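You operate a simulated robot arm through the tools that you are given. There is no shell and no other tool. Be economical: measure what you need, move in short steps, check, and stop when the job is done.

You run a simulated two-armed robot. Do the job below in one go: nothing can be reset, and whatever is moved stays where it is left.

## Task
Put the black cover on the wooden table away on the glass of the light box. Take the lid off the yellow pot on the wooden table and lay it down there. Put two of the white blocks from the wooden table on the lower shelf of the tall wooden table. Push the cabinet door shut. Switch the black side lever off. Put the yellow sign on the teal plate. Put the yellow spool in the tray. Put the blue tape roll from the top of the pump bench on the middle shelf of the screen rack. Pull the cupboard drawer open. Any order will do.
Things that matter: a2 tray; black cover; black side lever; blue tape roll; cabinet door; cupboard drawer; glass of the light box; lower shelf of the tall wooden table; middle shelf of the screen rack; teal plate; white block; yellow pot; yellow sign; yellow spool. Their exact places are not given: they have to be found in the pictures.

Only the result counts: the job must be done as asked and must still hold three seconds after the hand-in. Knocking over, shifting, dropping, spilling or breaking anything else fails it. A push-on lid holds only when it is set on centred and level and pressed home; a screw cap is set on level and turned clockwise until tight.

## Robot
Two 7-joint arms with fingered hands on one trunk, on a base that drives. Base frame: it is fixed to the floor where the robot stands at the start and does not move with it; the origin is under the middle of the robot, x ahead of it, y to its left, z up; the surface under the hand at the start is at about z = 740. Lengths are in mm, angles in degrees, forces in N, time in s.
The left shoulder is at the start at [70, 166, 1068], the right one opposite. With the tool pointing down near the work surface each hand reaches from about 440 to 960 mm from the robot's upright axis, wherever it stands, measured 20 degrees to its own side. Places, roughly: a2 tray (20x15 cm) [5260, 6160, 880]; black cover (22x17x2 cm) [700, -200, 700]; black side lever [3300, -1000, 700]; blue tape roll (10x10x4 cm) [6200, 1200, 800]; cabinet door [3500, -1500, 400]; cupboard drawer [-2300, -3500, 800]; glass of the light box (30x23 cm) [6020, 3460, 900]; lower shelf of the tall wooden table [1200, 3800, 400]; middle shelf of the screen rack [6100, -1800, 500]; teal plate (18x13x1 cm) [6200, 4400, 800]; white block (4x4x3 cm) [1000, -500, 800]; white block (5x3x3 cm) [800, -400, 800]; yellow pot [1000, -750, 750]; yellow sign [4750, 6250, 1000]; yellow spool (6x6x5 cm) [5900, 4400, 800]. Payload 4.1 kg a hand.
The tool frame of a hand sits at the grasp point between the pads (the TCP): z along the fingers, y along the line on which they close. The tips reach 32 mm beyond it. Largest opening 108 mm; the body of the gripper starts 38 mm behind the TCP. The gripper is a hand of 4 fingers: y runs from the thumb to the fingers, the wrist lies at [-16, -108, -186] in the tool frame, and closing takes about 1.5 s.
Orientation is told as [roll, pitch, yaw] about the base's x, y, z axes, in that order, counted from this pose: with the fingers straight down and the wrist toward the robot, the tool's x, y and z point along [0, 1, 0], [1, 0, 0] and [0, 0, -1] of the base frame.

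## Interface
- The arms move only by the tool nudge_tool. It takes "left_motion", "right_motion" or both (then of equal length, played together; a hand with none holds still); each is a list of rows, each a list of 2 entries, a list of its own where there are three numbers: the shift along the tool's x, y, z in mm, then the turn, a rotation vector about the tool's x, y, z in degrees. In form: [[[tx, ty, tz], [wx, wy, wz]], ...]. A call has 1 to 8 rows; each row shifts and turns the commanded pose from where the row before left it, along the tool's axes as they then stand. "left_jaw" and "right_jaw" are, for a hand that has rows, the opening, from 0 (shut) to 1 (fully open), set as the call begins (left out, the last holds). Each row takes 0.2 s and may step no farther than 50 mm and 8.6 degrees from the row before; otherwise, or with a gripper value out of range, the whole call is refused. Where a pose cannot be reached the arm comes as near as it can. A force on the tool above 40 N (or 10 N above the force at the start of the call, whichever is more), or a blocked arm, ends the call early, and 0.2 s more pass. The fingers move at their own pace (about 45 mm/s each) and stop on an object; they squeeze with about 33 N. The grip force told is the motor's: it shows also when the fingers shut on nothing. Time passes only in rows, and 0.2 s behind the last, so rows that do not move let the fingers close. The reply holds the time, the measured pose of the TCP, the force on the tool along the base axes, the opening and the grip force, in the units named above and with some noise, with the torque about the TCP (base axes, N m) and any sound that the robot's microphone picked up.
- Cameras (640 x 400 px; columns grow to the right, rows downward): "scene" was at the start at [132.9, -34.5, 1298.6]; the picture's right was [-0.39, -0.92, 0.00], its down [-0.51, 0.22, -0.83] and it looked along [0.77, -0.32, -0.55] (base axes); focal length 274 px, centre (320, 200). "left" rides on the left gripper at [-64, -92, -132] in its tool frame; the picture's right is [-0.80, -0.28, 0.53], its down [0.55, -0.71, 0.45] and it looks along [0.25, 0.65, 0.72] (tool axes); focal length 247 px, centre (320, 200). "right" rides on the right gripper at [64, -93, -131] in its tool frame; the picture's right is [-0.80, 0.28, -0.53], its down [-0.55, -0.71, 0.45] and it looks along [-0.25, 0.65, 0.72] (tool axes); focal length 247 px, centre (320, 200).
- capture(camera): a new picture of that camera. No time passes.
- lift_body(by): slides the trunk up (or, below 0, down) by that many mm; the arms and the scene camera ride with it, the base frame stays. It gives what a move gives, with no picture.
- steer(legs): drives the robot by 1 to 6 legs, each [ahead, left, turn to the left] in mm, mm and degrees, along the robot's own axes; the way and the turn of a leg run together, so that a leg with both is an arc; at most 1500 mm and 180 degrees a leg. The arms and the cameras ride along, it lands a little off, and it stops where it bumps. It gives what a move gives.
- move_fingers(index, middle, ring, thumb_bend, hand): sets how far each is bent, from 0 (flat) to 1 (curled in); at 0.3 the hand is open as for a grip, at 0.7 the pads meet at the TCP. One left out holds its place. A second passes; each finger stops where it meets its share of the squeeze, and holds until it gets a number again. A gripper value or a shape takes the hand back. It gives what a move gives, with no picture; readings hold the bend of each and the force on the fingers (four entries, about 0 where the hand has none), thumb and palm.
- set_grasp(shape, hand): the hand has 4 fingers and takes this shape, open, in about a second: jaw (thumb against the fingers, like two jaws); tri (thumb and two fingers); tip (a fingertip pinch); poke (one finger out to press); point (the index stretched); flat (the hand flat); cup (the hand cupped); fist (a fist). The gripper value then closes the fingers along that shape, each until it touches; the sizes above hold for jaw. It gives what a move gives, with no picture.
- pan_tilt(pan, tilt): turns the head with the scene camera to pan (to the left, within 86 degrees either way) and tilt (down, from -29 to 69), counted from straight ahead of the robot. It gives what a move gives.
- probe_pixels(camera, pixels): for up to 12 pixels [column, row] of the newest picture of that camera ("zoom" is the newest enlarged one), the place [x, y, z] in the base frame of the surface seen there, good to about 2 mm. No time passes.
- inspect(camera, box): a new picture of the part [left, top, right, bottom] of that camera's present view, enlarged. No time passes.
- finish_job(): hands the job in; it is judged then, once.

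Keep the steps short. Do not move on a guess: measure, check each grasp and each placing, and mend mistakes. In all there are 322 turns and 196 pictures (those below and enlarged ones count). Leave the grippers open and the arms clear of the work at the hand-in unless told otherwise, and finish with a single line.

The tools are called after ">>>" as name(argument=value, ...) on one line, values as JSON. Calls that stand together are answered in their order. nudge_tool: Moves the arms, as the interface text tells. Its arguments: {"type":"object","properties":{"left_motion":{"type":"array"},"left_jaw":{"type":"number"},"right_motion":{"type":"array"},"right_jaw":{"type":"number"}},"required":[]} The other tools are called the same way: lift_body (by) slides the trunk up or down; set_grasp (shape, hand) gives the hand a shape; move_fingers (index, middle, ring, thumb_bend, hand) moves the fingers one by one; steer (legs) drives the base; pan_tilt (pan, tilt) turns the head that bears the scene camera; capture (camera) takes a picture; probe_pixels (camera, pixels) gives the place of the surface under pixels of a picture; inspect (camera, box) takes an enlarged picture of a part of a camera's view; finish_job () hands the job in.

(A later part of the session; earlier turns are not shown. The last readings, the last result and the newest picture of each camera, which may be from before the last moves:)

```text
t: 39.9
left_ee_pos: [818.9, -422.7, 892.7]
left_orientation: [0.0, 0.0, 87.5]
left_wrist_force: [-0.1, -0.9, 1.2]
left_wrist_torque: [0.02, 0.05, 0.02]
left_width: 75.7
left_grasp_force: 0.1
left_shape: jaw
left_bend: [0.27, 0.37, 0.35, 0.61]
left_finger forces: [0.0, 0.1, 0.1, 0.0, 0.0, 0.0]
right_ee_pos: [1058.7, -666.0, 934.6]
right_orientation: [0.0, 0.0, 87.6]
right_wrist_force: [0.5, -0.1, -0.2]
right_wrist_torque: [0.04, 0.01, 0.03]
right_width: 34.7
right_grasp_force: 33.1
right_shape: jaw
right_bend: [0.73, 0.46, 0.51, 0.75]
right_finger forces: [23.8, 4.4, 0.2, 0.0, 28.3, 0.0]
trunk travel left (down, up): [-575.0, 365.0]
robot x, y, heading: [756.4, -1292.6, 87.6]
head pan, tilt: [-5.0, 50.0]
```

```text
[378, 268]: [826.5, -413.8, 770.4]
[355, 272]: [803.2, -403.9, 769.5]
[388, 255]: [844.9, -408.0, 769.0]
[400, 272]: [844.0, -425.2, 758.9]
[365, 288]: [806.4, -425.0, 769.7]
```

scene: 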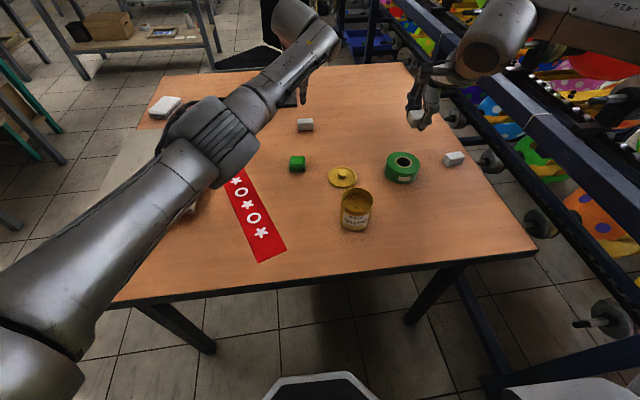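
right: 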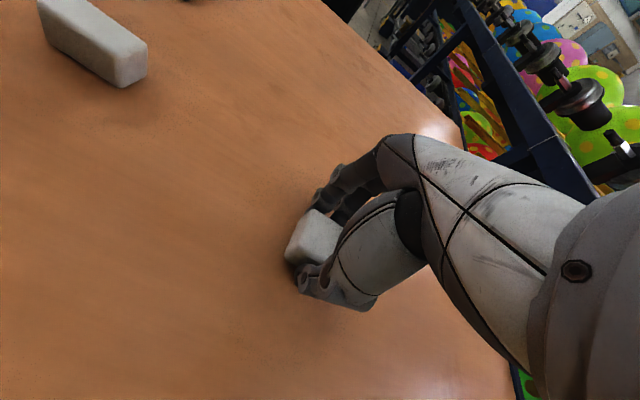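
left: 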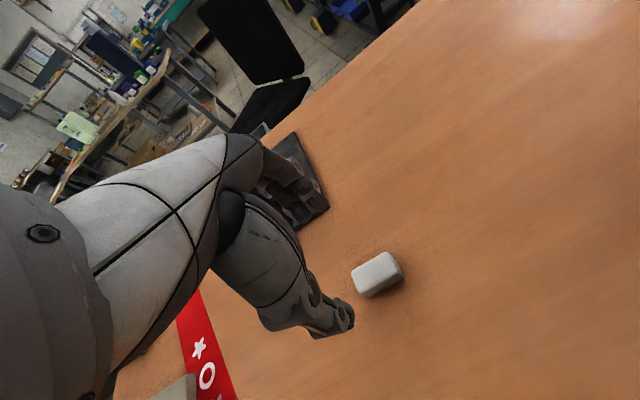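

Block B centre ≈(825,-415). Align, descend, close.

>>> nudge_tool(left_motion=[[[-5, 8, 30], [0, 0, 0]], [[0, 0, 40], [0, 0, 0]], [[0, 0, 43], [0, 0, 0]], [[0, 0, 0], [0, 0, 0]]])

>>> nudge_tool(left_motion=[[[0, 0, 0], [0, 0, 0]], [[0, 0, 0], [0, 0, 0]], [[0, 0, 0], [0, 0, 0]], [[0, 0, 0], [0, 0, 0]], [[0, 0, 0], [0, 0, 0]], [[0, 0, 0], [0, 0, 0]], [[0, 0, 0], [0, 0, 0]]], left_jaw=0)

>>> capture(camera="left")

```text
t: 40.9
left_ee_pos: [818.0, -422.8, 777.6]
left_orientation: [0.0, -0.1, 87.6]
left_wrist_force: [0.9, -0.7, 0.7]
left_wrist_torque: [0.04, 0.01, 0.03]
left_width: 75.5
left_grasp_force: 0.0
left_shape: jaw
left_bend: [0.27, 0.37, 0.35, 0.61]
left_finger forces: [0.1, 0.0, 0.1, 0.0, 0.0, 0.0]
left hand out of reach, approached as far as the arm can: row 1, 3
right_ee_pos: [1059.6, -665.3, 936.5]
right_orientation: [-0.1, 0.0, 87.5]
right_wrist_force: [0.3, 0.4, -0.2]
right_wrist_torque: [0.02, 0.01, 0.0]
right_width: 34.8
right_grasp_force: 32.6
right_shape: jaw
right_bend: [0.73, 0.46, 0.51, 0.75]
right_finger forces: [23.8, 4.3, 0.2, 0.0, 28.3, 0.1]
trunk travel left (down, up): [-575.0, 365.0]
robot x, y, heading: [753.2, -1294.5, 87.6]
head pan, tilt: [-5.0, 50.0]
```

```text
t: 42.5
left_ee_pos: [817.9, -421.7, 777.3]
left_orientation: [-0.1, 0.0, 87.5]
left_wrist_force: [-0.6, -0.1, -0.7]
left_wrist_torque: [-0.01, -0.01, -0.01]
left_width: 22.9
left_grasp_force: 33.0
left_shape: jaw
left_bend: [0.73, 0.59, 0.6, 0.75]
left_finger forces: [16.7, 8.9, 3.4, 0.0, 29.4, 0.0]
right_ee_pos: [1059.3, -666.1, 933.4]
right_orientation: [0.0, 0.0, 87.6]
right_wrist_force: [-0.3, 0.5, 0.0]
right_wrist_torque: [0.02, 0.03, 0.03]
right_width: 34.8
right_grasp_force: 32.9
right_shape: jaw
right_bend: [0.73, 0.46, 0.51, 0.75]
right_finger forces: [23.7, 4.4, 0.2, 0.2, 28.3, 0.1]
trunk travel left (down, up): [-575.0, 365.0]
robot x, y, heading: [755.0, -1293.3, 87.5]
head pan, tilt: [-5.0, 50.0]
```

```text
167 pictures are left
```

left: 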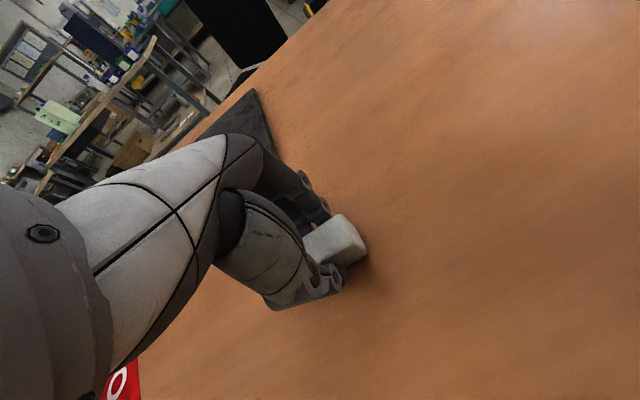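

Block B gripped. I lift and retract both hands to a travel pose.

>>> nudge_tool(left_motion=[[[0, 0, -20], [0, 0, 0]], [[0, -10, -40], [0, 0, 0]], [[0, -10, -40], [0, 0, 0]], [[10, -20, -40], [0, 0, 0]], [[20, -40, -10], [0, 0, 0]], [[20, -40, 0], [0, 0, 0]], [[20, -40, 0], [0, 0, 0]], [[20, -40, 0], [0, 0, 0]]])

>>> capture(camera="scene")

>>> capture(camera="left")

```text
t: 44.3
left_ee_pos: [719.9, -620.5, 933.3]
left_orientation: [0.0, 0.0, 87.6]
left_wrist_force: [-0.2, -0.1, -0.5]
left_wrist_torque: [0.03, 0.0, 0.01]
left_width: 22.7
left_grasp_force: 32.8
left_shape: jaw
left_bend: [0.73, 0.59, 0.61, 0.75]
left_finger forces: [16.7, 9.1, 3.8, 0.0, 29.6, 0.0]
right_ee_pos: [1058.2, -664.6, 935.2]
right_orientation: [0.1, 0.0, 87.6]
right_wrist_force: [-0.3, -0.9, 0.1]
right_wrist_torque: [0.02, -0.03, 0.01]
right_width: 34.6
right_grasp_force: 32.7
right_shape: jaw
right_bend: [0.73, 0.46, 0.51, 0.75]
right_finger forces: [23.8, 4.5, 0.2, 0.0, 28.4, 0.1]
trunk travel left (down, up): [-575.0, 365.0]
robot x, y, heading: [753.5, -1294.1, 87.5]
head pan, tilt: [-5.0, 50.0]
```

```text
166 pictures are left
```

scene: 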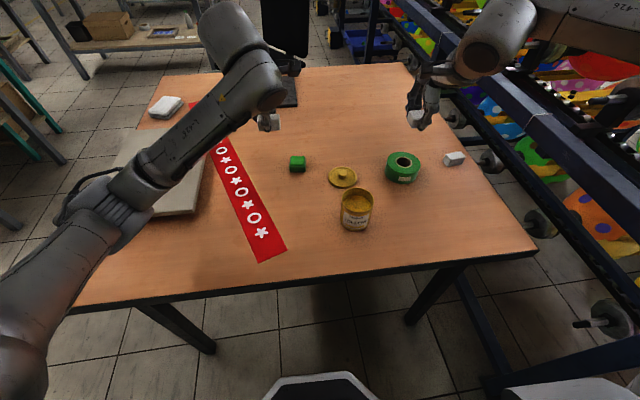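

```text
165 pictures are left
```

left: 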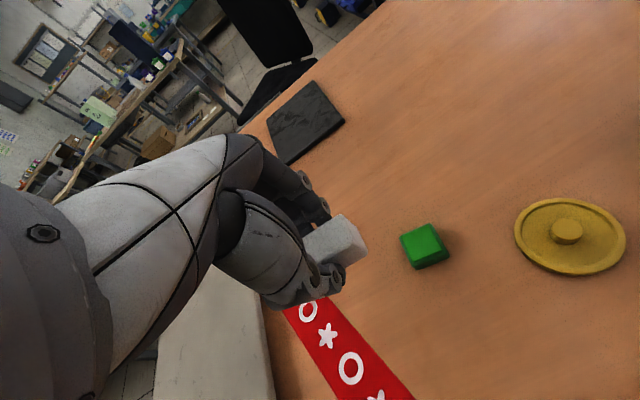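

Both blocks held. I strafe left (toward -x) past the table's front and look along +y.

>>> steer(legs=[[0, 1000, 2.5]])

>>> pan_tilt(pan=0, tilt=18)

>>> capture(camera="scene")

```text
t: 49.5
left_ee_pos: [-320.3, -596.5, 932.1]
left_orientation: [0.0, 0.0, 89.7]
left_wrist_force: [-0.2, 0.2, -0.7]
left_wrist_torque: [0.01, -0.03, 0.01]
left_width: 23.0
left_grasp_force: 32.8
left_shape: jaw
left_bend: [0.73, 0.59, 0.61, 0.75]
left_finger forces: [16.5, 9.3, 3.7, 0.0, 29.4, 0.1]
right_ee_pos: [19.0, -629.7, 934.5]
right_orientation: [0.0, 0.1, 89.7]
right_wrist_force: [-0.7, -1.0, -1.3]
right_wrist_torque: [0.03, 0.01, 0.04]
right_width: 34.6
right_grasp_force: 33.3
right_shape: jaw
right_bend: [0.73, 0.46, 0.51, 0.75]
right_finger forces: [23.7, 4.5, 0.2, 0.0, 28.2, 0.0]
trunk travel left (down, up): [-575.0, 365.0]
robot x, y, heading: [-258.3, -1265.9, 89.4]
head pan, tilt: [-5.0, 50.0]
```

```text
t: 50.5
left_ee_pos: [-319.1, -596.7, 930.3]
left_orientation: [0.0, 0.0, 89.6]
left_wrist_force: [0.3, 0.5, -0.3]
left_wrist_torque: [0.01, 0.0, 0.05]
left_width: 22.8
left_grasp_force: 33.2
left_shape: jaw
left_bend: [0.73, 0.59, 0.61, 0.75]
left_finger forces: [16.7, 9.4, 3.7, 0.0, 29.6, 0.0]
right_ee_pos: [19.9, -629.1, 934.6]
right_orientation: [0.0, 0.0, 89.7]
right_wrist_force: [-0.1, 0.1, -0.6]
right_wrist_torque: [0.0, 0.02, -0.01]
right_width: 34.6
right_grasp_force: 32.7
right_shape: jaw
right_bend: [0.73, 0.46, 0.51, 0.75]
right_finger forces: [23.8, 4.4, 0.2, 0.0, 28.3, 0.0]
trunk travel left (down, up): [-575.0, 365.0]
robot x, y, heading: [-264.9, -1268.2, 89.6]
head pan, tilt: [0.0, 18.0]
```

```text
164 pictures are left
```

scene: 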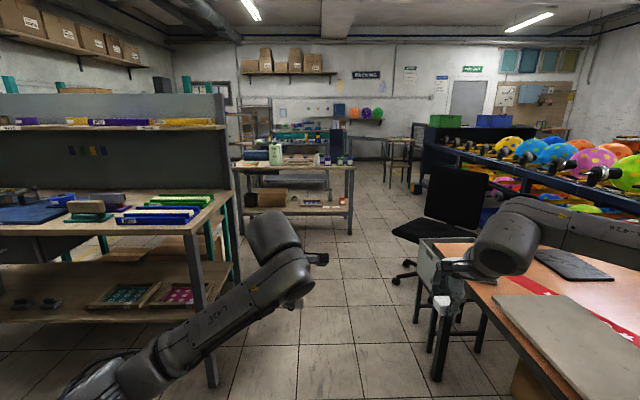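

I measure the passage: bench corners, chair, bin, the second bench and the tall table (~400,160).

>>> probe_pixels(camera="scene", pixels=[[233, 190], [213, 380], [355, 165], [350, 232], [393, 232], [425, 245], [440, 310], [395, 275], [390, 185], [412, 145], [435, 378], [255, 330]])

>>> inspect(camera="scene", box=[340, 110, 480, 200])

```text
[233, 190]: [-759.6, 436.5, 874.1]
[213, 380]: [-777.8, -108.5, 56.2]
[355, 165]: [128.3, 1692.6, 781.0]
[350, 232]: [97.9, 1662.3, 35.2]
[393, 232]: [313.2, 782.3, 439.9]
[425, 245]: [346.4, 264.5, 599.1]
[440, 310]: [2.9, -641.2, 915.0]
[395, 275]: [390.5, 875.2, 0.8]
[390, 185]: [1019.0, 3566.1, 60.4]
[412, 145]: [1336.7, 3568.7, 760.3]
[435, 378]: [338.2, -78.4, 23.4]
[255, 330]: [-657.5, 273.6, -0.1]
```

```text
4.44 times, centred on (410, 155) of scene
```

zoom: 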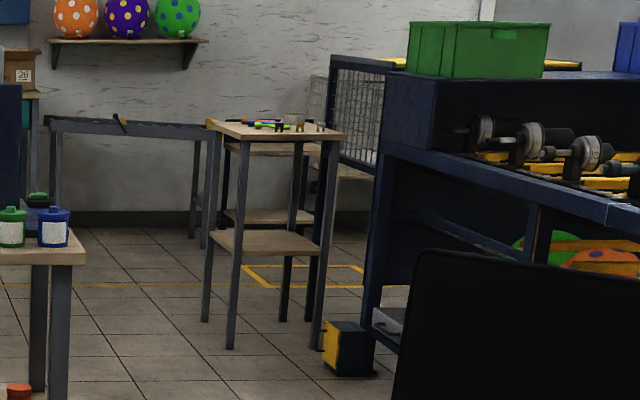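

>>> probe_pixels(camera="scene", pixels=[[430, 172], [485, 172], [455, 195], [410, 262], [405, 225], [440, 235], [395, 285], [418, 275], [480, 205], [360, 290], [520, 180]])

>>> probe_pixels(camera="zoom", pixels=[[250, 242], [215, 238], [315, 250], [270, 232], [240, 255], [232, 340], [315, 345], [345, 130], [210, 125], [205, 320], [340, 370], [60, 320]])

```text
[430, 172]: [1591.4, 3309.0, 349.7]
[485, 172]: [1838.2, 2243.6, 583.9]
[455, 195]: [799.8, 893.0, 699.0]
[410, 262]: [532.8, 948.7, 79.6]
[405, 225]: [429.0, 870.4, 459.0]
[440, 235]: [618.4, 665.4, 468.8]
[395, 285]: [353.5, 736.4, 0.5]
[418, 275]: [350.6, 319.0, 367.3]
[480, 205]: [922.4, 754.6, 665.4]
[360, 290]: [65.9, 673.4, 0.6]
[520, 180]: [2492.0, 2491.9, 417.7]
```

```text
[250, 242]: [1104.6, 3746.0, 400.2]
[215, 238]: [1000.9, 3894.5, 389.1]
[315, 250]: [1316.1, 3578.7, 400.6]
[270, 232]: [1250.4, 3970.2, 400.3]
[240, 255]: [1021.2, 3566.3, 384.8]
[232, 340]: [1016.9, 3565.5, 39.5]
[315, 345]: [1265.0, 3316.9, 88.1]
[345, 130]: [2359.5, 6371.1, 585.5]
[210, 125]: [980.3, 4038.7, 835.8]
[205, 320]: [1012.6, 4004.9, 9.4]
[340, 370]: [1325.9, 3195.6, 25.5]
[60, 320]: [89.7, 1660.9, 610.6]
```

The gap between chair and second bench is ~780 mm. I check the robot's own footprint by looking down, and pull the hands in closer.

>>> nudge_tool(left_motion=[[[0, -45, 0], [0, 0, 0]], [[0, -45, 0], [0, 0, 0]], [[0, -45, 0], [0, 0, 0]], [[0, -45, 0], [0, 0, 0]]], right_motion=[[[20, -40, 0], [0, 0, 0]], [[20, -40, 0], [0, 0, 0]], [[20, -40, 0], [0, 0, 0]], [[20, -40, 0], [0, 0, 0]]])

>>> pan_tilt(pan=0, tilt=69)

>>> capture(camera="scene")

```text
t: 51.5
left_ee_pos: [-319.3, -773.9, 933.8]
left_orientation: [0.0, 0.1, 89.5]
left_wrist_force: [-0.2, -0.8, -1.0]
left_wrist_torque: [0.02, -0.01, -0.01]
left_width: 22.9
left_grasp_force: 33.1
left_shape: jaw
left_bend: [0.73, 0.59, 0.71, 0.75]
left_finger forces: [17.1, 10.3, 3.0, 0.1, 29.3, 0.0]
left hand out of reach, approached as far as the arm can: row 4
right_ee_pos: [-59.5, -790.6, 935.7]
right_orientation: [0.0, -0.1, 89.5]
right_wrist_force: [-0.1, -0.2, -0.5]
right_wrist_torque: [-0.01, -0.01, 0.0]
right_width: 34.5
right_grasp_force: 33.0
right_shape: jaw
right_bend: [0.73, 0.46, 0.51, 0.75]
right_finger forces: [24.0, 4.4, 0.0, 0.1, 28.3, 0.0]
trunk travel left (down, up): [-575.0, 365.0]
robot x, y, heading: [-264.9, -1268.4, 89.4]
head pan, tilt: [0.0, 18.0]
```

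```text
t: 52.7
left_ee_pos: [-320.7, -772.6, 932.8]
left_orientation: [0.0, 0.2, 89.7]
left_wrist_force: [-0.3, -0.2, -0.6]
left_wrist_torque: [-0.03, -0.03, -0.02]
left_width: 22.8
left_grasp_force: 33.1
left_shape: jaw
left_bend: [0.73, 0.59, 0.71, 0.75]
left_finger forces: [17.1, 10.2, 3.0, 0.1, 29.3, 0.1]
right_ee_pos: [-59.1, -790.3, 934.4]
right_orientation: [0.0, 0.0, 89.8]
right_wrist_force: [1.1, 0.3, -0.6]
right_wrist_torque: [-0.01, -0.06, 0.0]
right_width: 34.5
right_grasp_force: 33.5
right_shape: jaw
right_bend: [0.73, 0.46, 0.51, 0.75]
right_finger forces: [23.8, 4.3, 0.0, 0.0, 28.2, 0.0]
trunk travel left (down, up): [-575.0, 365.0]
robot x, y, heading: [-261.5, -1265.9, 89.7]
head pan, tilt: [0.0, 68.8]
```

```text
162 pictures are left
```

scene: 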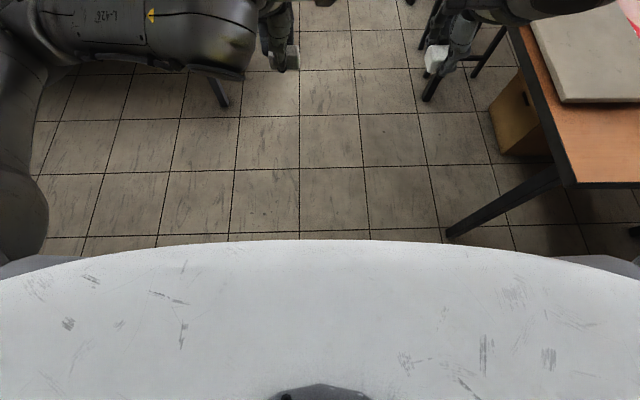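

>>> probe_pixels(camera="scene", pixels=[[320, 250], [10, 300], [630, 280], [320, 370], [25, 220], [10, 265], [320, 245], [630, 265], [15, 160]])

```text
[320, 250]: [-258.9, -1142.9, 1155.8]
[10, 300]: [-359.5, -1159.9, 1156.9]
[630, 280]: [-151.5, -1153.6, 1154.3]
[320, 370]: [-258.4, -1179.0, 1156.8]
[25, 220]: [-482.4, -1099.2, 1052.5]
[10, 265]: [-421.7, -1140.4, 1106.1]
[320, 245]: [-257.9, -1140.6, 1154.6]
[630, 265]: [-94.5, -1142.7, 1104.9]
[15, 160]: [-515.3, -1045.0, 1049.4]
```

Only the torso is visible. I drive ahead in the aisle in two legs, then verify before the gap.

>>> steer(legs=[[1400, 0, 0], [850, 0, 0]])

>>> pan_tilt(pan=-60, tilt=30)

>>> capture(camera="scene")

```text
t: 64.0
left_ee_pos: [-314.5, 1516.4, 933.3]
left_orientation: [0.0, 0.1, 89.4]
left_wrist_force: [-0.8, 0.6, 0.4]
left_wrist_torque: [-0.02, -0.02, 0.0]
left_width: 22.5
left_grasp_force: 32.6
left_shape: jaw
left_bend: [0.73, 0.59, 0.71, 0.75]
left_finger forces: [17.1, 10.2, 2.8, 0.0, 29.3, 0.1]
right_ee_pos: [-56.6, 1500.8, 933.8]
right_orientation: [0.0, 0.0, 89.5]
right_wrist_force: [-0.7, -0.3, 0.0]
right_wrist_torque: [0.0, -0.01, 0.01]
right_width: 34.5
right_grasp_force: 33.1
right_shape: jaw
right_bend: [0.73, 0.46, 0.51, 0.75]
right_finger forces: [23.9, 4.5, 0.0, 0.0, 28.3, 0.1]
trunk travel left (down, up): [-575.0, 365.0]
robot x, y, heading: [-255.7, 1022.5, 89.6]
head pan, tilt: [0.0, 68.8]
```

```text
t: 65.3
left_ee_pos: [-315.4, 1517.0, 934.2]
left_orientation: [0.0, 0.2, 89.3]
left_wrist_force: [0.1, 0.0, -0.9]
left_wrist_torque: [-0.02, -0.02, 0.0]
left_width: 22.6
left_grasp_force: 32.8
left_shape: jaw
left_bend: [0.73, 0.59, 0.71, 0.75]
left_finger forces: [17.1, 10.2, 2.9, 0.0, 29.3, 0.1]
right_ee_pos: [-56.7, 1501.6, 934.6]
right_orientation: [0.0, -0.1, 89.6]
right_wrist_force: [0.4, 0.2, -0.5]
right_wrist_torque: [-0.01, -0.03, -0.01]
right_width: 34.5
right_grasp_force: 33.4
right_shape: jaw
right_bend: [0.73, 0.46, 0.51, 0.75]
right_finger forces: [23.9, 4.4, 0.0, 0.1, 28.3, 0.1]
trunk travel left (down, up): [-575.0, 365.0]
robot x, y, heading: [-262.6, 1020.5, 89.4]
head pan, tilt: [-60.0, 30.0]
```

```text
161 pictures are left
```

scene: 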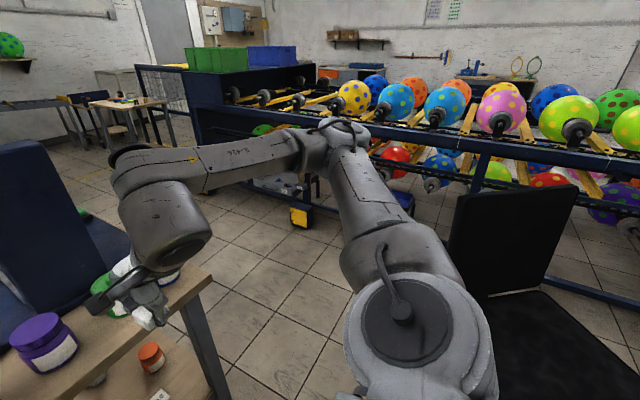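

The right hand looks near bench two. I probe the bench's front edge, pots and chair.

>>> probe_pixels(camera="scene", pixels=[[208, 278], [100, 350], [40, 350], [160, 270], [105, 280], [480, 200], [500, 310], [590, 350], [300, 215], [20, 380], [560, 190], [480, 290]])

```text
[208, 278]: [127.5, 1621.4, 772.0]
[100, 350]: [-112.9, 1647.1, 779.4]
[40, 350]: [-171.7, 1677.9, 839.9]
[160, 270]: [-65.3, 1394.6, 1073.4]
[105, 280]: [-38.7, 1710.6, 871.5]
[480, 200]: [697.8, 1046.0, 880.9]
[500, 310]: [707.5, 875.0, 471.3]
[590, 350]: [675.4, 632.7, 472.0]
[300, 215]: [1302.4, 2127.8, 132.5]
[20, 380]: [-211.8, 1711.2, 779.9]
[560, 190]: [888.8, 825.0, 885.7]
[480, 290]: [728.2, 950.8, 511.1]
```

Chair back corner is at (698,1046). The best line is heading 31° through (330,1285). I back up 90 and turn right 58.5°.

>>> steer(legs=[[-92, 0, 0], [0, 0, -58.5]])

```text
t: 68.9
left_ee_pos: [124.8, 1245.3, 932.7]
left_orientation: [0.0, 0.1, 32.6]
left_wrist_force: [-0.1, -0.6, -0.6]
left_wrist_torque: [-0.01, -0.01, -0.04]
left_width: 22.7
left_grasp_force: 33.3
left_shape: jaw
left_bend: [0.73, 0.59, 0.71, 0.75]
left_finger forces: [16.9, 10.3, 3.0, 0.0, 29.1, 0.0]
right_ee_pos: [253.1, 1019.1, 934.0]
right_orientation: [-0.1, 0.0, 32.5]
right_wrist_force: [0.2, 0.3, -0.3]
right_wrist_torque: [0.01, 0.02, -0.01]
right_width: 34.6
right_grasp_force: 32.8
right_shape: jaw
right_bend: [0.73, 0.46, 0.51, 0.75]
right_finger forces: [23.7, 4.4, 0.0, 0.0, 28.1, 0.0]
trunk travel left (down, up): [-575.0, 365.0]
robot x, y, heading: [-260.4, 925.4, 32.3]
head pan, tilt: [-60.0, 30.0]
```

On the line. I go 600 ahead with a slight turn and check.

>>> steer(legs=[[600, 0, -1]])

>>> steer(legs=[[700, 0, 0]])

```text
t: 72.2
left_ee_pos: [611.9, 1561.4, 932.0]
left_orientation: [0.0, 0.1, 32.7]
left_wrist_force: [0.8, 0.5, -0.6]
left_wrist_torque: [0.0, 0.02, -0.03]
left_width: 22.6
left_grasp_force: 32.8
left_shape: jaw
left_bend: [0.73, 0.59, 0.71, 0.75]
left_finger forces: [17.0, 10.3, 3.0, 0.0, 29.1, 0.0]
right_ee_pos: [740.5, 1334.4, 934.6]
right_orientation: [0.0, 0.0, 32.7]
right_wrist_force: [-0.4, 0.4, -0.8]
right_wrist_torque: [-0.01, -0.02, -0.01]
right_width: 34.5
right_grasp_force: 33.7
right_shape: jaw
right_bend: [0.73, 0.46, 0.51, 0.75]
right_finger forces: [23.7, 4.3, 0.0, 0.1, 28.1, 0.0]
trunk travel left (down, up): [-575.0, 365.0]
robot x, y, heading: [230.0, 1241.5, 32.9]
head pan, tilt: [-60.0, 30.0]
```

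```text
t: 76.2
left_ee_pos: [1215.5, 1952.6, 932.5]
left_orientation: [0.0, 0.3, 32.8]
left_wrist_force: [-0.3, -0.5, 0.0]
left_wrist_torque: [-0.01, 0.02, 0.01]
left_width: 22.8
left_grasp_force: 33.6
left_shape: jaw
left_bend: [0.73, 0.59, 0.71, 0.75]
left_finger forces: [17.0, 10.3, 2.9, 0.0, 29.1, 0.0]
right_ee_pos: [1347.1, 1725.9, 934.2]
right_orientation: [-0.1, 0.0, 32.8]
right_wrist_force: [0.1, 1.1, -0.3]
right_wrist_torque: [0.03, -0.04, -0.02]
right_width: 34.6
right_grasp_force: 33.1
right_shape: jaw
right_bend: [0.73, 0.46, 0.51, 0.75]
right_finger forces: [23.6, 4.4, 0.0, 0.0, 28.3, 0.0]
trunk travel left (down, up): [-575.0, 365.0]
robot x, y, heading: [833.3, 1628.3, 32.8]
head pan, tilt: [-60.0, 30.0]
```

Through the gap. I turn left to heading 90° and look at the tall table.

>>> steer(legs=[[0, 0, 57.5]])

>>> pan_tilt(pan=-10, tilt=20)

>>> capture(camera="scene")

```text
t: 79.2
left_ee_pos: [757.7, 2123.3, 932.4]
left_orientation: [0.0, 0.2, 91.7]
left_wrist_force: [-0.2, -0.5, -0.8]
left_wrist_torque: [0.0, 0.0, -0.04]
left_width: 22.8
left_grasp_force: 33.4
left_shape: jaw
left_bend: [0.73, 0.59, 0.71, 0.75]
left_finger forces: [17.1, 10.2, 2.8, 0.0, 28.9, 0.0]
right_ee_pos: [1017.8, 2116.4, 934.3]
right_orientation: [-0.1, 0.0, 91.6]
right_wrist_force: [0.1, -0.1, -1.2]
right_wrist_torque: [0.01, -0.01, 0.0]
right_width: 34.5
right_grasp_force: 33.4
right_shape: jaw
right_bend: [0.73, 0.46, 0.51, 0.75]
right_finger forces: [23.6, 4.4, 0.1, 0.0, 28.0, 0.0]
trunk travel left (down, up): [-575.0, 365.0]
robot x, y, heading: [835.4, 1630.2, 91.8]
head pan, tilt: [-60.0, 30.0]
```

```text
t: 80.3
left_ee_pos: [759.3, 2123.1, 933.3]
left_orientation: [0.0, 0.1, 91.7]
left_wrist_force: [0.2, 0.3, -0.6]
left_wrist_torque: [0.0, -0.01, 0.02]
left_width: 22.5
left_grasp_force: 32.8
left_shape: jaw
left_bend: [0.73, 0.59, 0.71, 0.75]
left_finger forces: [17.0, 10.2, 2.8, 0.1, 28.8, 0.0]
right_ee_pos: [1018.7, 2116.4, 934.0]
right_orientation: [0.0, 0.1, 91.7]
right_wrist_force: [-0.2, 0.1, -0.1]
right_wrist_torque: [-0.02, 0.01, -0.03]
right_width: 34.4
right_grasp_force: 32.9
right_shape: jaw
right_bend: [0.73, 0.46, 0.51, 0.75]
right_finger forces: [23.6, 4.4, 0.0, 0.0, 28.0, 0.1]
trunk travel left (down, up): [-575.0, 365.0]
robot x, y, heading: [831.8, 1631.5, 91.8]
head pan, tilt: [-10.0, 20.0]
```

```text
160 pictures are left
```

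scene: 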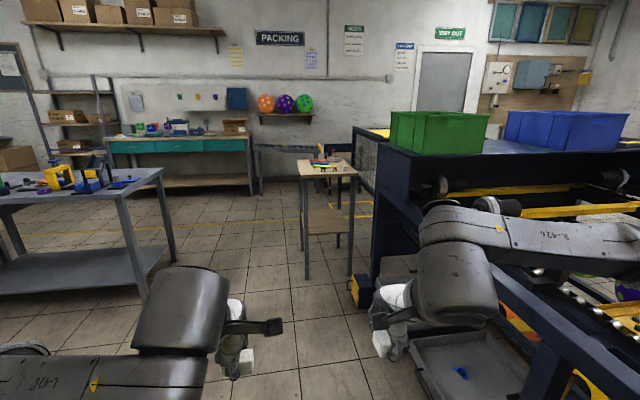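

I probe obstacles left of the tall table: metal bench, teal bench, and shelf edge.

>>> probe_pixels(camera="scene", pixels=[[162, 175], [145, 297], [175, 258], [248, 190], [305, 275], [350, 270], [300, 178], [325, 222], [310, 235], [260, 192]])

>>> inspect(camera="scene", box=[280, 140, 380, 290])

```text
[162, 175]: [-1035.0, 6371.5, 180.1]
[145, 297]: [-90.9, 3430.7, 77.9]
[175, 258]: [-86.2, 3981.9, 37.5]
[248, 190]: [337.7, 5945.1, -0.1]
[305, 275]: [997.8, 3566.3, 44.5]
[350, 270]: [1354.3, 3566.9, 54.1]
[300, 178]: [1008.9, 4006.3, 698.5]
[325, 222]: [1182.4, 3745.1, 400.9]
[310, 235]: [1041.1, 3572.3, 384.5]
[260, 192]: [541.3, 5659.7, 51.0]
```

```text
2.67 times, centred on (330, 215) of scene
```

zoom: 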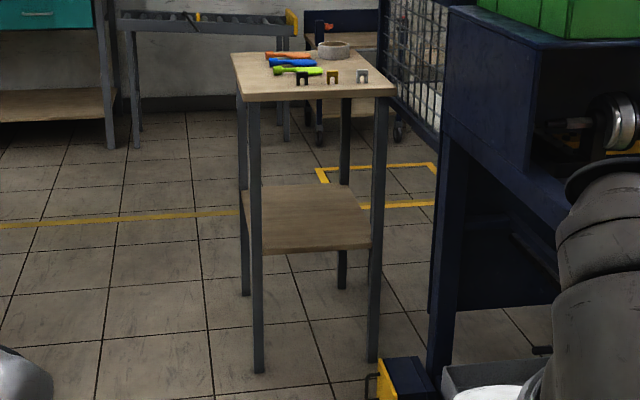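

Left side of the tall table is free (metal bench ends at x≈-86). I drive to ≈(420,3790) and turn to face +x.

>>> steer(legs=[[1085, 172, 0], [1085, 172, 0], [0, 0, -91.5]])

>>> pan_tilt(pan=0, tilt=40)

>>> capture(camera="scene")

```text
t: 95.4
left_ee_pos: [903.3, 3857.9, 934.2]
left_orientation: [-0.1, 0.1, -2.5]
left_wrist_force: [0.5, -0.3, 0.4]
left_wrist_torque: [0.01, 0.0, -0.01]
left_width: 22.6
left_grasp_force: 33.0
left_shape: jaw
left_bend: [0.73, 0.59, 0.71, 0.75]
left_finger forces: [16.8, 10.0, 2.7, 0.0, 28.5, 0.0]
right_ee_pos: [877.8, 3600.6, 934.4]
right_orientation: [-0.1, 0.0, -2.5]
right_wrist_force: [-0.5, -0.2, -0.1]
right_wrist_torque: [0.0, -0.01, -0.02]
right_width: 34.3
right_grasp_force: 32.8
right_shape: jaw
right_bend: [0.73, 0.46, 0.51, 0.75]
right_finger forces: [23.5, 4.3, 0.0, 0.1, 27.7, 0.0]
trunk travel left (down, up): [-575.0, 365.0]
robot x, y, heading: [408.2, 3815.7, -2.5]
head pan, tilt: [-10.0, 20.0]
```

```text
t: 96.2
left_ee_pos: [903.9, 3859.2, 933.5]
left_orientation: [0.0, 0.1, -2.5]
left_wrist_force: [-0.3, -0.8, -0.4]
left_wrist_torque: [-0.03, 0.0, 0.0]
left_width: 22.5
left_grasp_force: 33.5
left_shape: jaw
left_bend: [0.73, 0.59, 0.71, 0.75]
left_finger forces: [16.8, 10.1, 2.7, 0.0, 28.5, 0.1]
right_ee_pos: [878.9, 3599.6, 934.6]
right_orientation: [0.0, 0.0, -2.5]
right_wrist_force: [-0.5, -0.2, 0.3]
right_wrist_torque: [0.0, 0.0, 0.0]
right_width: 34.2
right_grasp_force: 32.4
right_shape: jaw
right_bend: [0.73, 0.46, 0.51, 0.75]
right_finger forces: [23.4, 4.2, 0.0, 0.1, 27.7, 0.1]
trunk travel left (down, up): [-575.0, 365.0]
robot x, y, heading: [407.1, 3817.3, -2.6]
head pan, tilt: [0.0, 40.0]
```

```text
158 pictures are left
```

scene: 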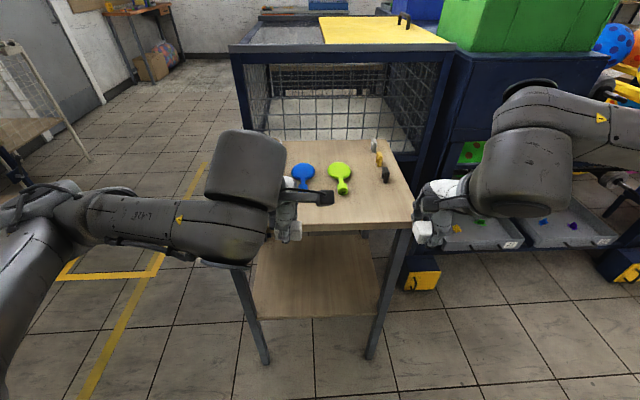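

Table and shelf are clear in view. I back off 60 mm and turn to 0°, then lower the trunk by 450 so the hands come to shelf height.

>>> steer(legs=[[-60, 0, 2.5]])

>>> lift_body(by=-450)

>>> pan_tilt(pan=0, tilt=25)

>>> capture(camera="scene")

```text
t: 97.2
left_ee_pos: [838.3, 3883.2, 934.2]
left_orientation: [0.0, 0.0, 0.1]
left_wrist_force: [-0.4, 0.2, -0.4]
left_wrist_torque: [0.02, -0.02, 0.0]
left_width: 22.5
left_grasp_force: 32.8
left_shape: jaw
left_bend: [0.73, 0.59, 0.71, 0.75]
left_finger forces: [17.0, 10.0, 2.6, 0.0, 28.5, 0.0]
right_ee_pos: [824.4, 3624.0, 935.4]
right_orientation: [0.1, -0.1, 0.0]
right_wrist_force: [-1.1, 0.3, 0.3]
right_wrist_torque: [-0.02, -0.04, -0.02]
right_width: 34.3
right_grasp_force: 32.9
right_shape: jaw
right_bend: [0.73, 0.46, 0.51, 0.75]
right_finger forces: [23.5, 4.3, 0.0, 0.1, 27.8, 0.1]
trunk travel left (down, up): [-575.0, 365.0]
robot x, y, heading: [341.9, 3818.9, 0.0]
head pan, tilt: [0.0, 40.0]
```

```text
refused: -450 is not a number from -400 to 400
```

```text
t: 98.0
left_ee_pos: [840.4, 3881.5, 932.6]
left_orientation: [0.0, 0.1, 0.2]
left_wrist_force: [0.1, 0.0, -0.8]
left_wrist_torque: [-0.02, 0.0, -0.01]
left_width: 22.5
left_grasp_force: 33.2
left_shape: jaw
left_bend: [0.73, 0.59, 0.71, 0.75]
left_finger forces: [16.9, 10.1, 2.8, 0.0, 28.6, 0.0]
right_ee_pos: [826.7, 3623.1, 933.9]
right_orientation: [0.0, 0.0, 0.1]
right_wrist_force: [0.1, 0.3, -0.5]
right_wrist_torque: [-0.01, -0.04, -0.01]
right_width: 34.2
right_grasp_force: 33.5
right_shape: jaw
right_bend: [0.73, 0.46, 0.51, 0.75]
right_finger forces: [23.4, 4.4, 0.0, 0.0, 27.7, 0.0]
trunk travel left (down, up): [-575.0, 365.0]
robot x, y, heading: [344.7, 3821.0, 0.1]
head pan, tilt: [0.0, 25.0]
```

```text
157 pictures are left
```

scene: 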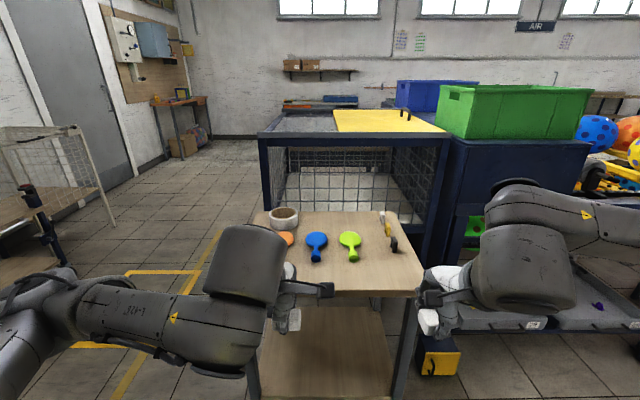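

Two slides of 225 mm each, then a look.

>>> lift_body(by=-225)

>>> lift_body(by=-225)

>>> capture(camera="scene")

```text
t: 100.3
left_ee_pos: [839.9, 3880.9, 708.1]
left_orientation: [0.0, 0.1, 0.1]
left_wrist_force: [1.3, -0.4, -0.9]
left_wrist_torque: [-0.01, -0.04, -0.02]
left_width: 22.5
left_grasp_force: 33.0
left_shape: jaw
left_bend: [0.73, 0.59, 0.71, 0.75]
left_finger forces: [16.9, 10.1, 2.7, 0.0, 28.6, 0.0]
right_ee_pos: [826.0, 3622.2, 710.9]
right_orientation: [0.1, 0.0, 0.0]
right_wrist_force: [0.5, -0.6, -0.6]
right_wrist_torque: [0.0, -0.02, 0.01]
right_width: 34.4
right_grasp_force: 33.1
right_shape: jaw
right_bend: [0.73, 0.46, 0.51, 0.75]
right_finger forces: [23.4, 4.4, 0.1, 0.0, 27.7, 0.0]
trunk travel left (down, up): [-350.0, 590.0]
robot x, y, heading: [344.2, 3818.3, -0.1]
head pan, tilt: [0.0, 25.0]
```

```text
t: 102.7
left_ee_pos: [839.5, 3882.8, 483.0]
left_orientation: [0.0, 0.1, 0.0]
left_wrist_force: [-0.7, -0.1, -0.8]
left_wrist_torque: [0.01, 0.01, 0.02]
left_width: 22.5
left_grasp_force: 33.4
left_shape: jaw
left_bend: [0.73, 0.59, 0.71, 0.75]
left_finger forces: [16.9, 10.0, 2.6, 0.0, 28.6, 0.0]
right_ee_pos: [825.4, 3623.2, 485.6]
right_orientation: [-0.1, 0.1, 0.1]
right_wrist_force: [0.6, -1.0, -0.8]
right_wrist_torque: [0.02, -0.03, 0.02]
right_width: 34.3
right_grasp_force: 33.0
right_shape: jaw
right_bend: [0.73, 0.46, 0.51, 0.75]
right_finger forces: [23.4, 4.3, 0.0, 0.1, 27.6, 0.0]
trunk travel left (down, up): [-125.0, 815.0]
robot x, y, heading: [344.5, 3814.7, -0.2]
head pan, tilt: [0.0, 25.0]
```

```text
156 pictures are left
```

scene: 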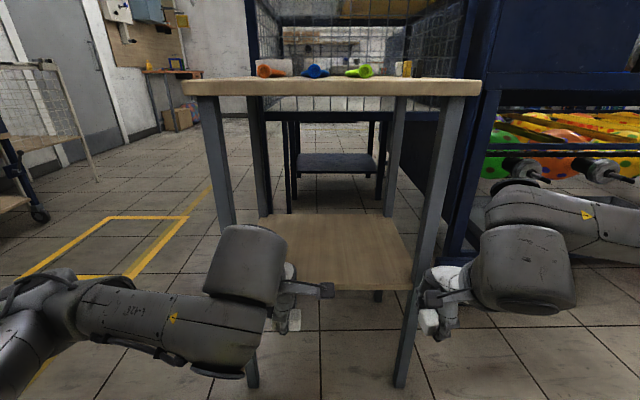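

I probe the near legs and the shelf edges.

>>> probe_pixels(camera="scene", pixels=[[222, 180], [438, 180], [430, 200], [228, 190], [340, 290], [340, 280], [330, 230], [270, 225], [400, 230], [330, 95]])

```text
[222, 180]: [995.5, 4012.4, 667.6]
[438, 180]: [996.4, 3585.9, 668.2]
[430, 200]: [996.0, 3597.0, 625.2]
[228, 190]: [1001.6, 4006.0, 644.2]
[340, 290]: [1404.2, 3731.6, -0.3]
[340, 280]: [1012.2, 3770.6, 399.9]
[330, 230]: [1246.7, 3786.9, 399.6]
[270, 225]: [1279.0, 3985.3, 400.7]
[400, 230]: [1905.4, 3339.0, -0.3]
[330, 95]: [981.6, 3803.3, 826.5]
```

Right hand goes over the shelf: sideways 82, then in 250, staying at z 485.

>>> nudge_tool(right_motion=[[[41, 0, 0], [0, 0, 0]], [[41, 0, 0], [0, 0, 0]], [[0, 50, 0], [0, 0, 0]], [[0, 50, 0], [0, 0, 0]], [[0, 50, 0], [0, 0, 0]], [[0, 50, 0], [0, 0, 0]], [[0, 50, 0], [0, 0, 0]], [[0, 0, 25], [0, 0, 0]]])

>>> capture(camera="scene")

```text
t: 104.7
left_ee_pos: [830.6, 3885.2, 489.1]
left_orientation: [-0.3, -0.6, 0.0]
left_wrist_force: [-0.1, 0.7, -0.2]
left_wrist_torque: [0.0, 0.02, 0.0]
left_width: 22.4
left_grasp_force: 33.3
left_shape: jaw
left_bend: [0.73, 0.59, 0.71, 0.75]
left_finger forces: [16.9, 10.1, 2.7, 0.0, 28.7, 0.0]
right_ee_pos: [1065.3, 3711.9, 483.7]
right_orientation: [0.0, -2.0, 1.4]
right_wrist_force: [0.1, 0.5, 0.6]
right_wrist_torque: [0.02, 0.03, 0.02]
right_width: 34.1
right_grasp_force: 32.6
right_shape: jaw
right_bend: [0.73, 0.46, 0.51, 0.75]
right_finger forces: [23.7, 4.4, 0.0, 0.0, 28.1, 0.0]
trunk travel left (down, up): [-125.0, 815.0]
robot x, y, heading: [340.4, 3819.3, -0.1]
head pan, tilt: [0.0, 25.0]
stopped in row 8 (right hand): the arm was blocked; the commanded pose is now the measured one
```

```text
155 pictures are left
```

scene: 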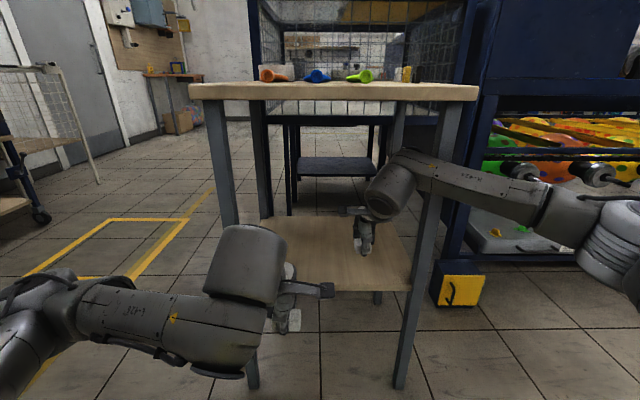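

The right forearm met the near right leg. I back the hand out and check whether the table moved.

>>> nudge_tool(right_motion=[[[0, -25, 0], [0, 0, 0]], [[0, -50, 0], [0, 0, 0]], [[0, -50, 0], [0, 0, 0]], [[0, -50, 0], [0, 0, 0]], [[0, -50, 0], [0, 0, 0]], [[0, 0, 0], [0, 0, 0]]])

>>> capture(camera="scene")

>>> probe_pixels(camera="scene", pixels=[[222, 180], [438, 180], [430, 200], [228, 190], [340, 280], [330, 95]])

```text
t: 106.1
left_ee_pos: [836.8, 3882.4, 483.3]
left_orientation: [0.1, 0.1, 0.1]
left_wrist_force: [0.1, -0.6, 0.2]
left_wrist_torque: [0.0, -0.01, -0.02]
left_width: 22.3
left_grasp_force: 33.0
left_shape: jaw
left_bend: [0.73, 0.59, 0.71, 0.75]
left_finger forces: [16.8, 10.1, 2.6, 0.0, 28.7, 0.1]
right_ee_pos: [846.7, 3701.7, 468.6]
right_orientation: [0.3, -0.8, 0.9]
right_wrist_force: [0.5, 0.3, -1.0]
right_wrist_torque: [0.01, -0.01, -0.01]
right_width: 34.6
right_grasp_force: 33.0
right_shape: jaw
right_bend: [0.73, 0.46, 0.51, 0.75]
right_finger forces: [23.5, 4.6, 0.1, 0.0, 28.1, 0.0]
trunk travel left (down, up): [-125.0, 815.0]
robot x, y, heading: [344.8, 3820.9, -0.2]
head pan, tilt: [0.0, 25.0]
```

```text
154 pictures are left
```

scene: 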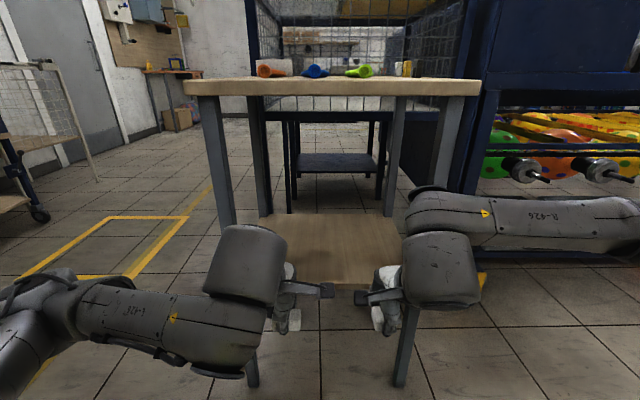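

```text
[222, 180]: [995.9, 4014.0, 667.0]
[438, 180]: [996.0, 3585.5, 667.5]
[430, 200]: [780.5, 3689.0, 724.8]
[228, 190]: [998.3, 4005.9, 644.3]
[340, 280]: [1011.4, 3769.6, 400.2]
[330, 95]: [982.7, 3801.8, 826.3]
```

The table didn't move. I probe the right elbow to plan the shift.

>>> probe_pixels(camera="scene", pixels=[[440, 210], [500, 220], [580, 220], [630, 230], [440, 270], [160, 330], [60, 330], [20, 350]])

```text
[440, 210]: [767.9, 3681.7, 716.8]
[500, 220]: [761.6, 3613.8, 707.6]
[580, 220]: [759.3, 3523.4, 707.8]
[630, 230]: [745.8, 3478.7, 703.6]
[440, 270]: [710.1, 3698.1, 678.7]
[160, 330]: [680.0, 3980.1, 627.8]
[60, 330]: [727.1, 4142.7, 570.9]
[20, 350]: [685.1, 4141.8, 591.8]
```

The forearm runs sideways from its elbow. A longer reach with the robot further back and to the left straightens it. I move back 70 and left 170.

>>> steer(legs=[[-70, 170, 0]])

>>> nudge_tool(right_motion=[[[-36, 20, -15], [0, 0, 0]], [[-36, 30, 0], [0, 0, 0]], [[0, 30, 0], [0, 0, 0]]])

>>> capture(camera="scene")

```text
t: 107.6
left_ee_pos: [767.8, 4051.3, 484.1]
left_orientation: [0.0, 0.1, 0.2]
left_wrist_force: [0.4, 0.9, -0.4]
left_wrist_torque: [0.02, -0.01, 0.03]
left_width: 22.3
left_grasp_force: 32.5
left_shape: jaw
left_bend: [0.73, 0.59, 0.71, 0.75]
left_finger forces: [17.0, 10.2, 2.6, 0.0, 28.7, 0.1]
right_ee_pos: [776.6, 3871.6, 468.2]
right_orientation: [0.2, -0.8, 1.0]
right_wrist_force: [-0.1, -0.3, -0.2]
right_wrist_torque: [-0.01, 0.0, -0.01]
right_width: 34.2
right_grasp_force: 32.2
right_shape: jaw
right_bend: [0.73, 0.46, 0.51, 0.75]
right_finger forces: [23.5, 4.6, 0.1, 0.1, 28.1, 0.0]
trunk travel left (down, up): [-125.0, 815.0]
robot x, y, heading: [272.5, 3988.6, 0.5]
head pan, tilt: [0.0, 25.0]
```

```text
t: 108.4
left_ee_pos: [767.0, 4051.2, 483.6]
left_orientation: [0.0, 0.1, 0.2]
left_wrist_force: [0.2, 0.8, -0.6]
left_wrist_torque: [-0.02, 0.01, -0.01]
left_width: 22.6
left_grasp_force: 32.9
left_shape: jaw
left_bend: [0.73, 0.59, 0.71, 0.75]
left_finger forces: [16.9, 10.2, 2.6, 0.0, 28.6, 0.1]
right_ee_pos: [857.8, 3799.7, 484.0]
right_orientation: [0.2, -0.7, 1.0]
right_wrist_force: [-0.1, -0.1, -0.2]
right_wrist_torque: [0.01, 0.04, 0.0]
right_width: 34.4
right_grasp_force: 32.7
right_shape: jaw
right_bend: [0.73, 0.46, 0.51, 0.75]
right_finger forces: [23.4, 4.7, 0.0, 0.1, 28.0, 0.0]
trunk travel left (down, up): [-125.0, 815.0]
robot x, y, heading: [274.8, 3987.5, 0.4]
head pan, tilt: [0.0, 25.0]
```

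```text
153 pictures are left
```

scene: 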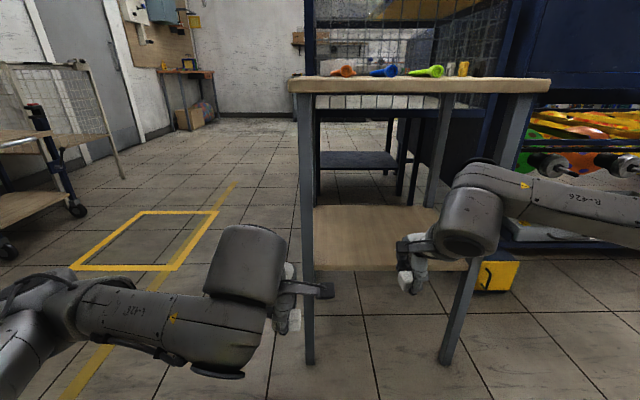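

I advance 185 mm in small steps toward x≈1043.

>>> nudge_tool(right_motion=[[[0, 45, 0], [0, 0, 0]], [[0, 45, 0], [0, 0, 0]], [[0, 45, 0], [0, 0, 0]], [[0, 45, 0], [0, 0, 0]], [[0, 8, 0], [0, 0, 0]]])

>>> capture(camera="scene")

>>> capture(camera="right")

```text
t: 109.6
left_ee_pos: [767.6, 4050.3, 483.0]
left_orientation: [0.0, 0.2, 0.2]
left_wrist_force: [0.2, -0.3, -0.2]
left_wrist_torque: [0.01, -0.02, -0.03]
left_width: 22.7
left_grasp_force: 33.5
left_shape: jaw
left_bend: [0.73, 0.59, 0.71, 0.75]
left_finger forces: [16.8, 10.1, 2.6, 0.1, 28.6, 0.1]
right_ee_pos: [1047.7, 3803.2, 485.5]
right_orientation: [0.0, -0.8, 1.1]
right_wrist_force: [0.1, 0.5, -0.8]
right_wrist_torque: [0.0, 0.0, -0.03]
right_width: 34.3
right_grasp_force: 32.7
right_shape: jaw
right_bend: [0.73, 0.46, 0.51, 0.75]
right_finger forces: [23.4, 4.7, 0.1, 0.0, 28.0, 0.0]
trunk travel left (down, up): [-125.0, 815.0]
robot x, y, heading: [272.6, 3986.1, 0.0]
head pan, tilt: [0.0, 25.0]
```

```text
152 pictures are left
```

scene: 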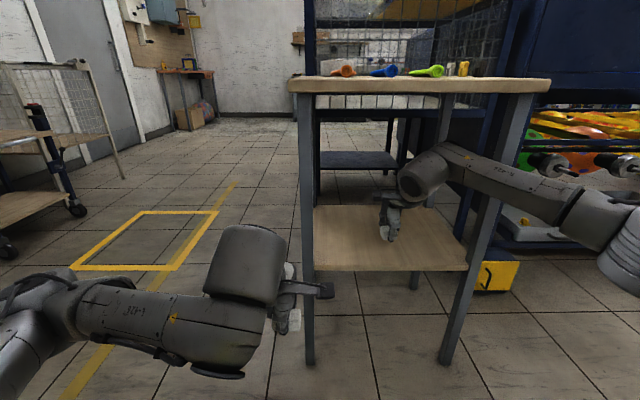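

```text
151 pictures are left
```

right: 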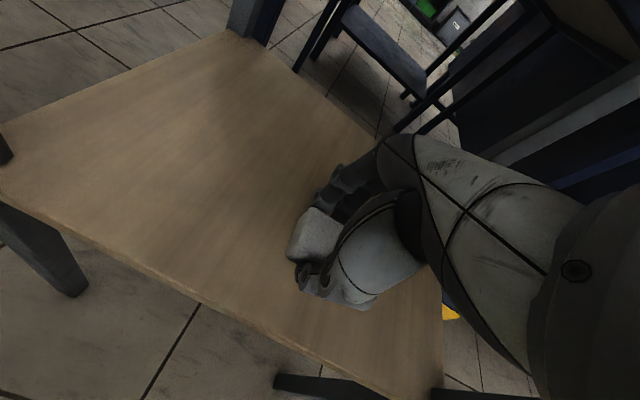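

The block is over the shelf. I lower in steps until it touches (expected TCP z≈435).

>>> nudge_tool(right_motion=[[[0, 4, 25], [0, 0, 0]], [[0, 0, 17], [0, 0, 0]], [[0, 0, 4], [0, 0, 0]], [[0, 0, 3], [0, 0, 0]]])

```text
t: 110.6
left_ee_pos: [767.7, 4050.8, 483.3]
left_orientation: [0.0, 0.1, 0.2]
left_wrist_force: [0.3, -0.4, -0.5]
left_wrist_torque: [-0.03, 0.02, 0.02]
left_width: 22.4
left_grasp_force: 32.8
left_shape: jaw
left_bend: [0.73, 0.59, 0.71, 0.75]
left_finger forces: [17.0, 10.1, 2.7, 0.0, 28.6, 0.0]
right_ee_pos: [1050.4, 3803.4, 436.4]
right_orientation: [0.2, -0.8, 1.0]
right_wrist_force: [0.3, -0.1, 0.1]
right_wrist_torque: [-0.01, 0.01, -0.01]
right_width: 34.3
right_grasp_force: 32.9
right_shape: jaw
right_bend: [0.73, 0.46, 0.51, 0.75]
right_finger forces: [23.3, 4.8, 0.0, 0.0, 28.1, 0.0]
trunk travel left (down, up): [-125.0, 815.0]
robot x, y, heading: [274.1, 3986.7, 0.3]
head pan, tilt: [0.0, 25.0]
```

>>> nudge_tool(right_motion=[[[0, 0, 2], [0, 0, 0]], [[0, 0, 1.5], [0, 0, 0]], [[0, 0, 0], [0, 0, 0]]])

>>> inspect(camera="right", box=[240, 160, 400, 320])

```text
t: 111.4
left_ee_pos: [767.4, 4050.3, 484.6]
left_orientation: [0.0, 0.1, 0.2]
left_wrist_force: [-0.6, 0.2, -1.8]
left_wrist_torque: [0.01, 0.0, -0.02]
left_width: 22.6
left_grasp_force: 33.2
left_shape: jaw
left_bend: [0.73, 0.59, 0.71, 0.75]
left_finger forces: [16.9, 10.2, 2.6, 0.0, 28.5, 0.1]
right_ee_pos: [1051.0, 3803.9, 434.0]
right_orientation: [0.2, -0.8, 1.0]
right_wrist_force: [1.6, 0.6, 2.0]
right_wrist_torque: [0.02, -0.11, -0.01]
right_width: 34.4
right_grasp_force: 33.0
right_shape: jaw
right_bend: [0.73, 0.45, 0.51, 0.75]
right_finger forces: [24.3, 4.8, 0.0, 0.1, 27.8, 0.0]
trunk travel left (down, up): [-125.0, 815.0]
robot x, y, heading: [271.6, 3986.9, 0.4]
head pan, tilt: [0.0, 25.0]
```

```text
2.50 times, centred on (320, 240) of right
```

zoom: 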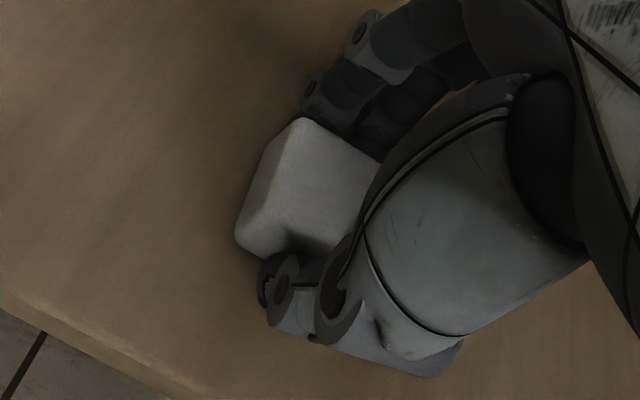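

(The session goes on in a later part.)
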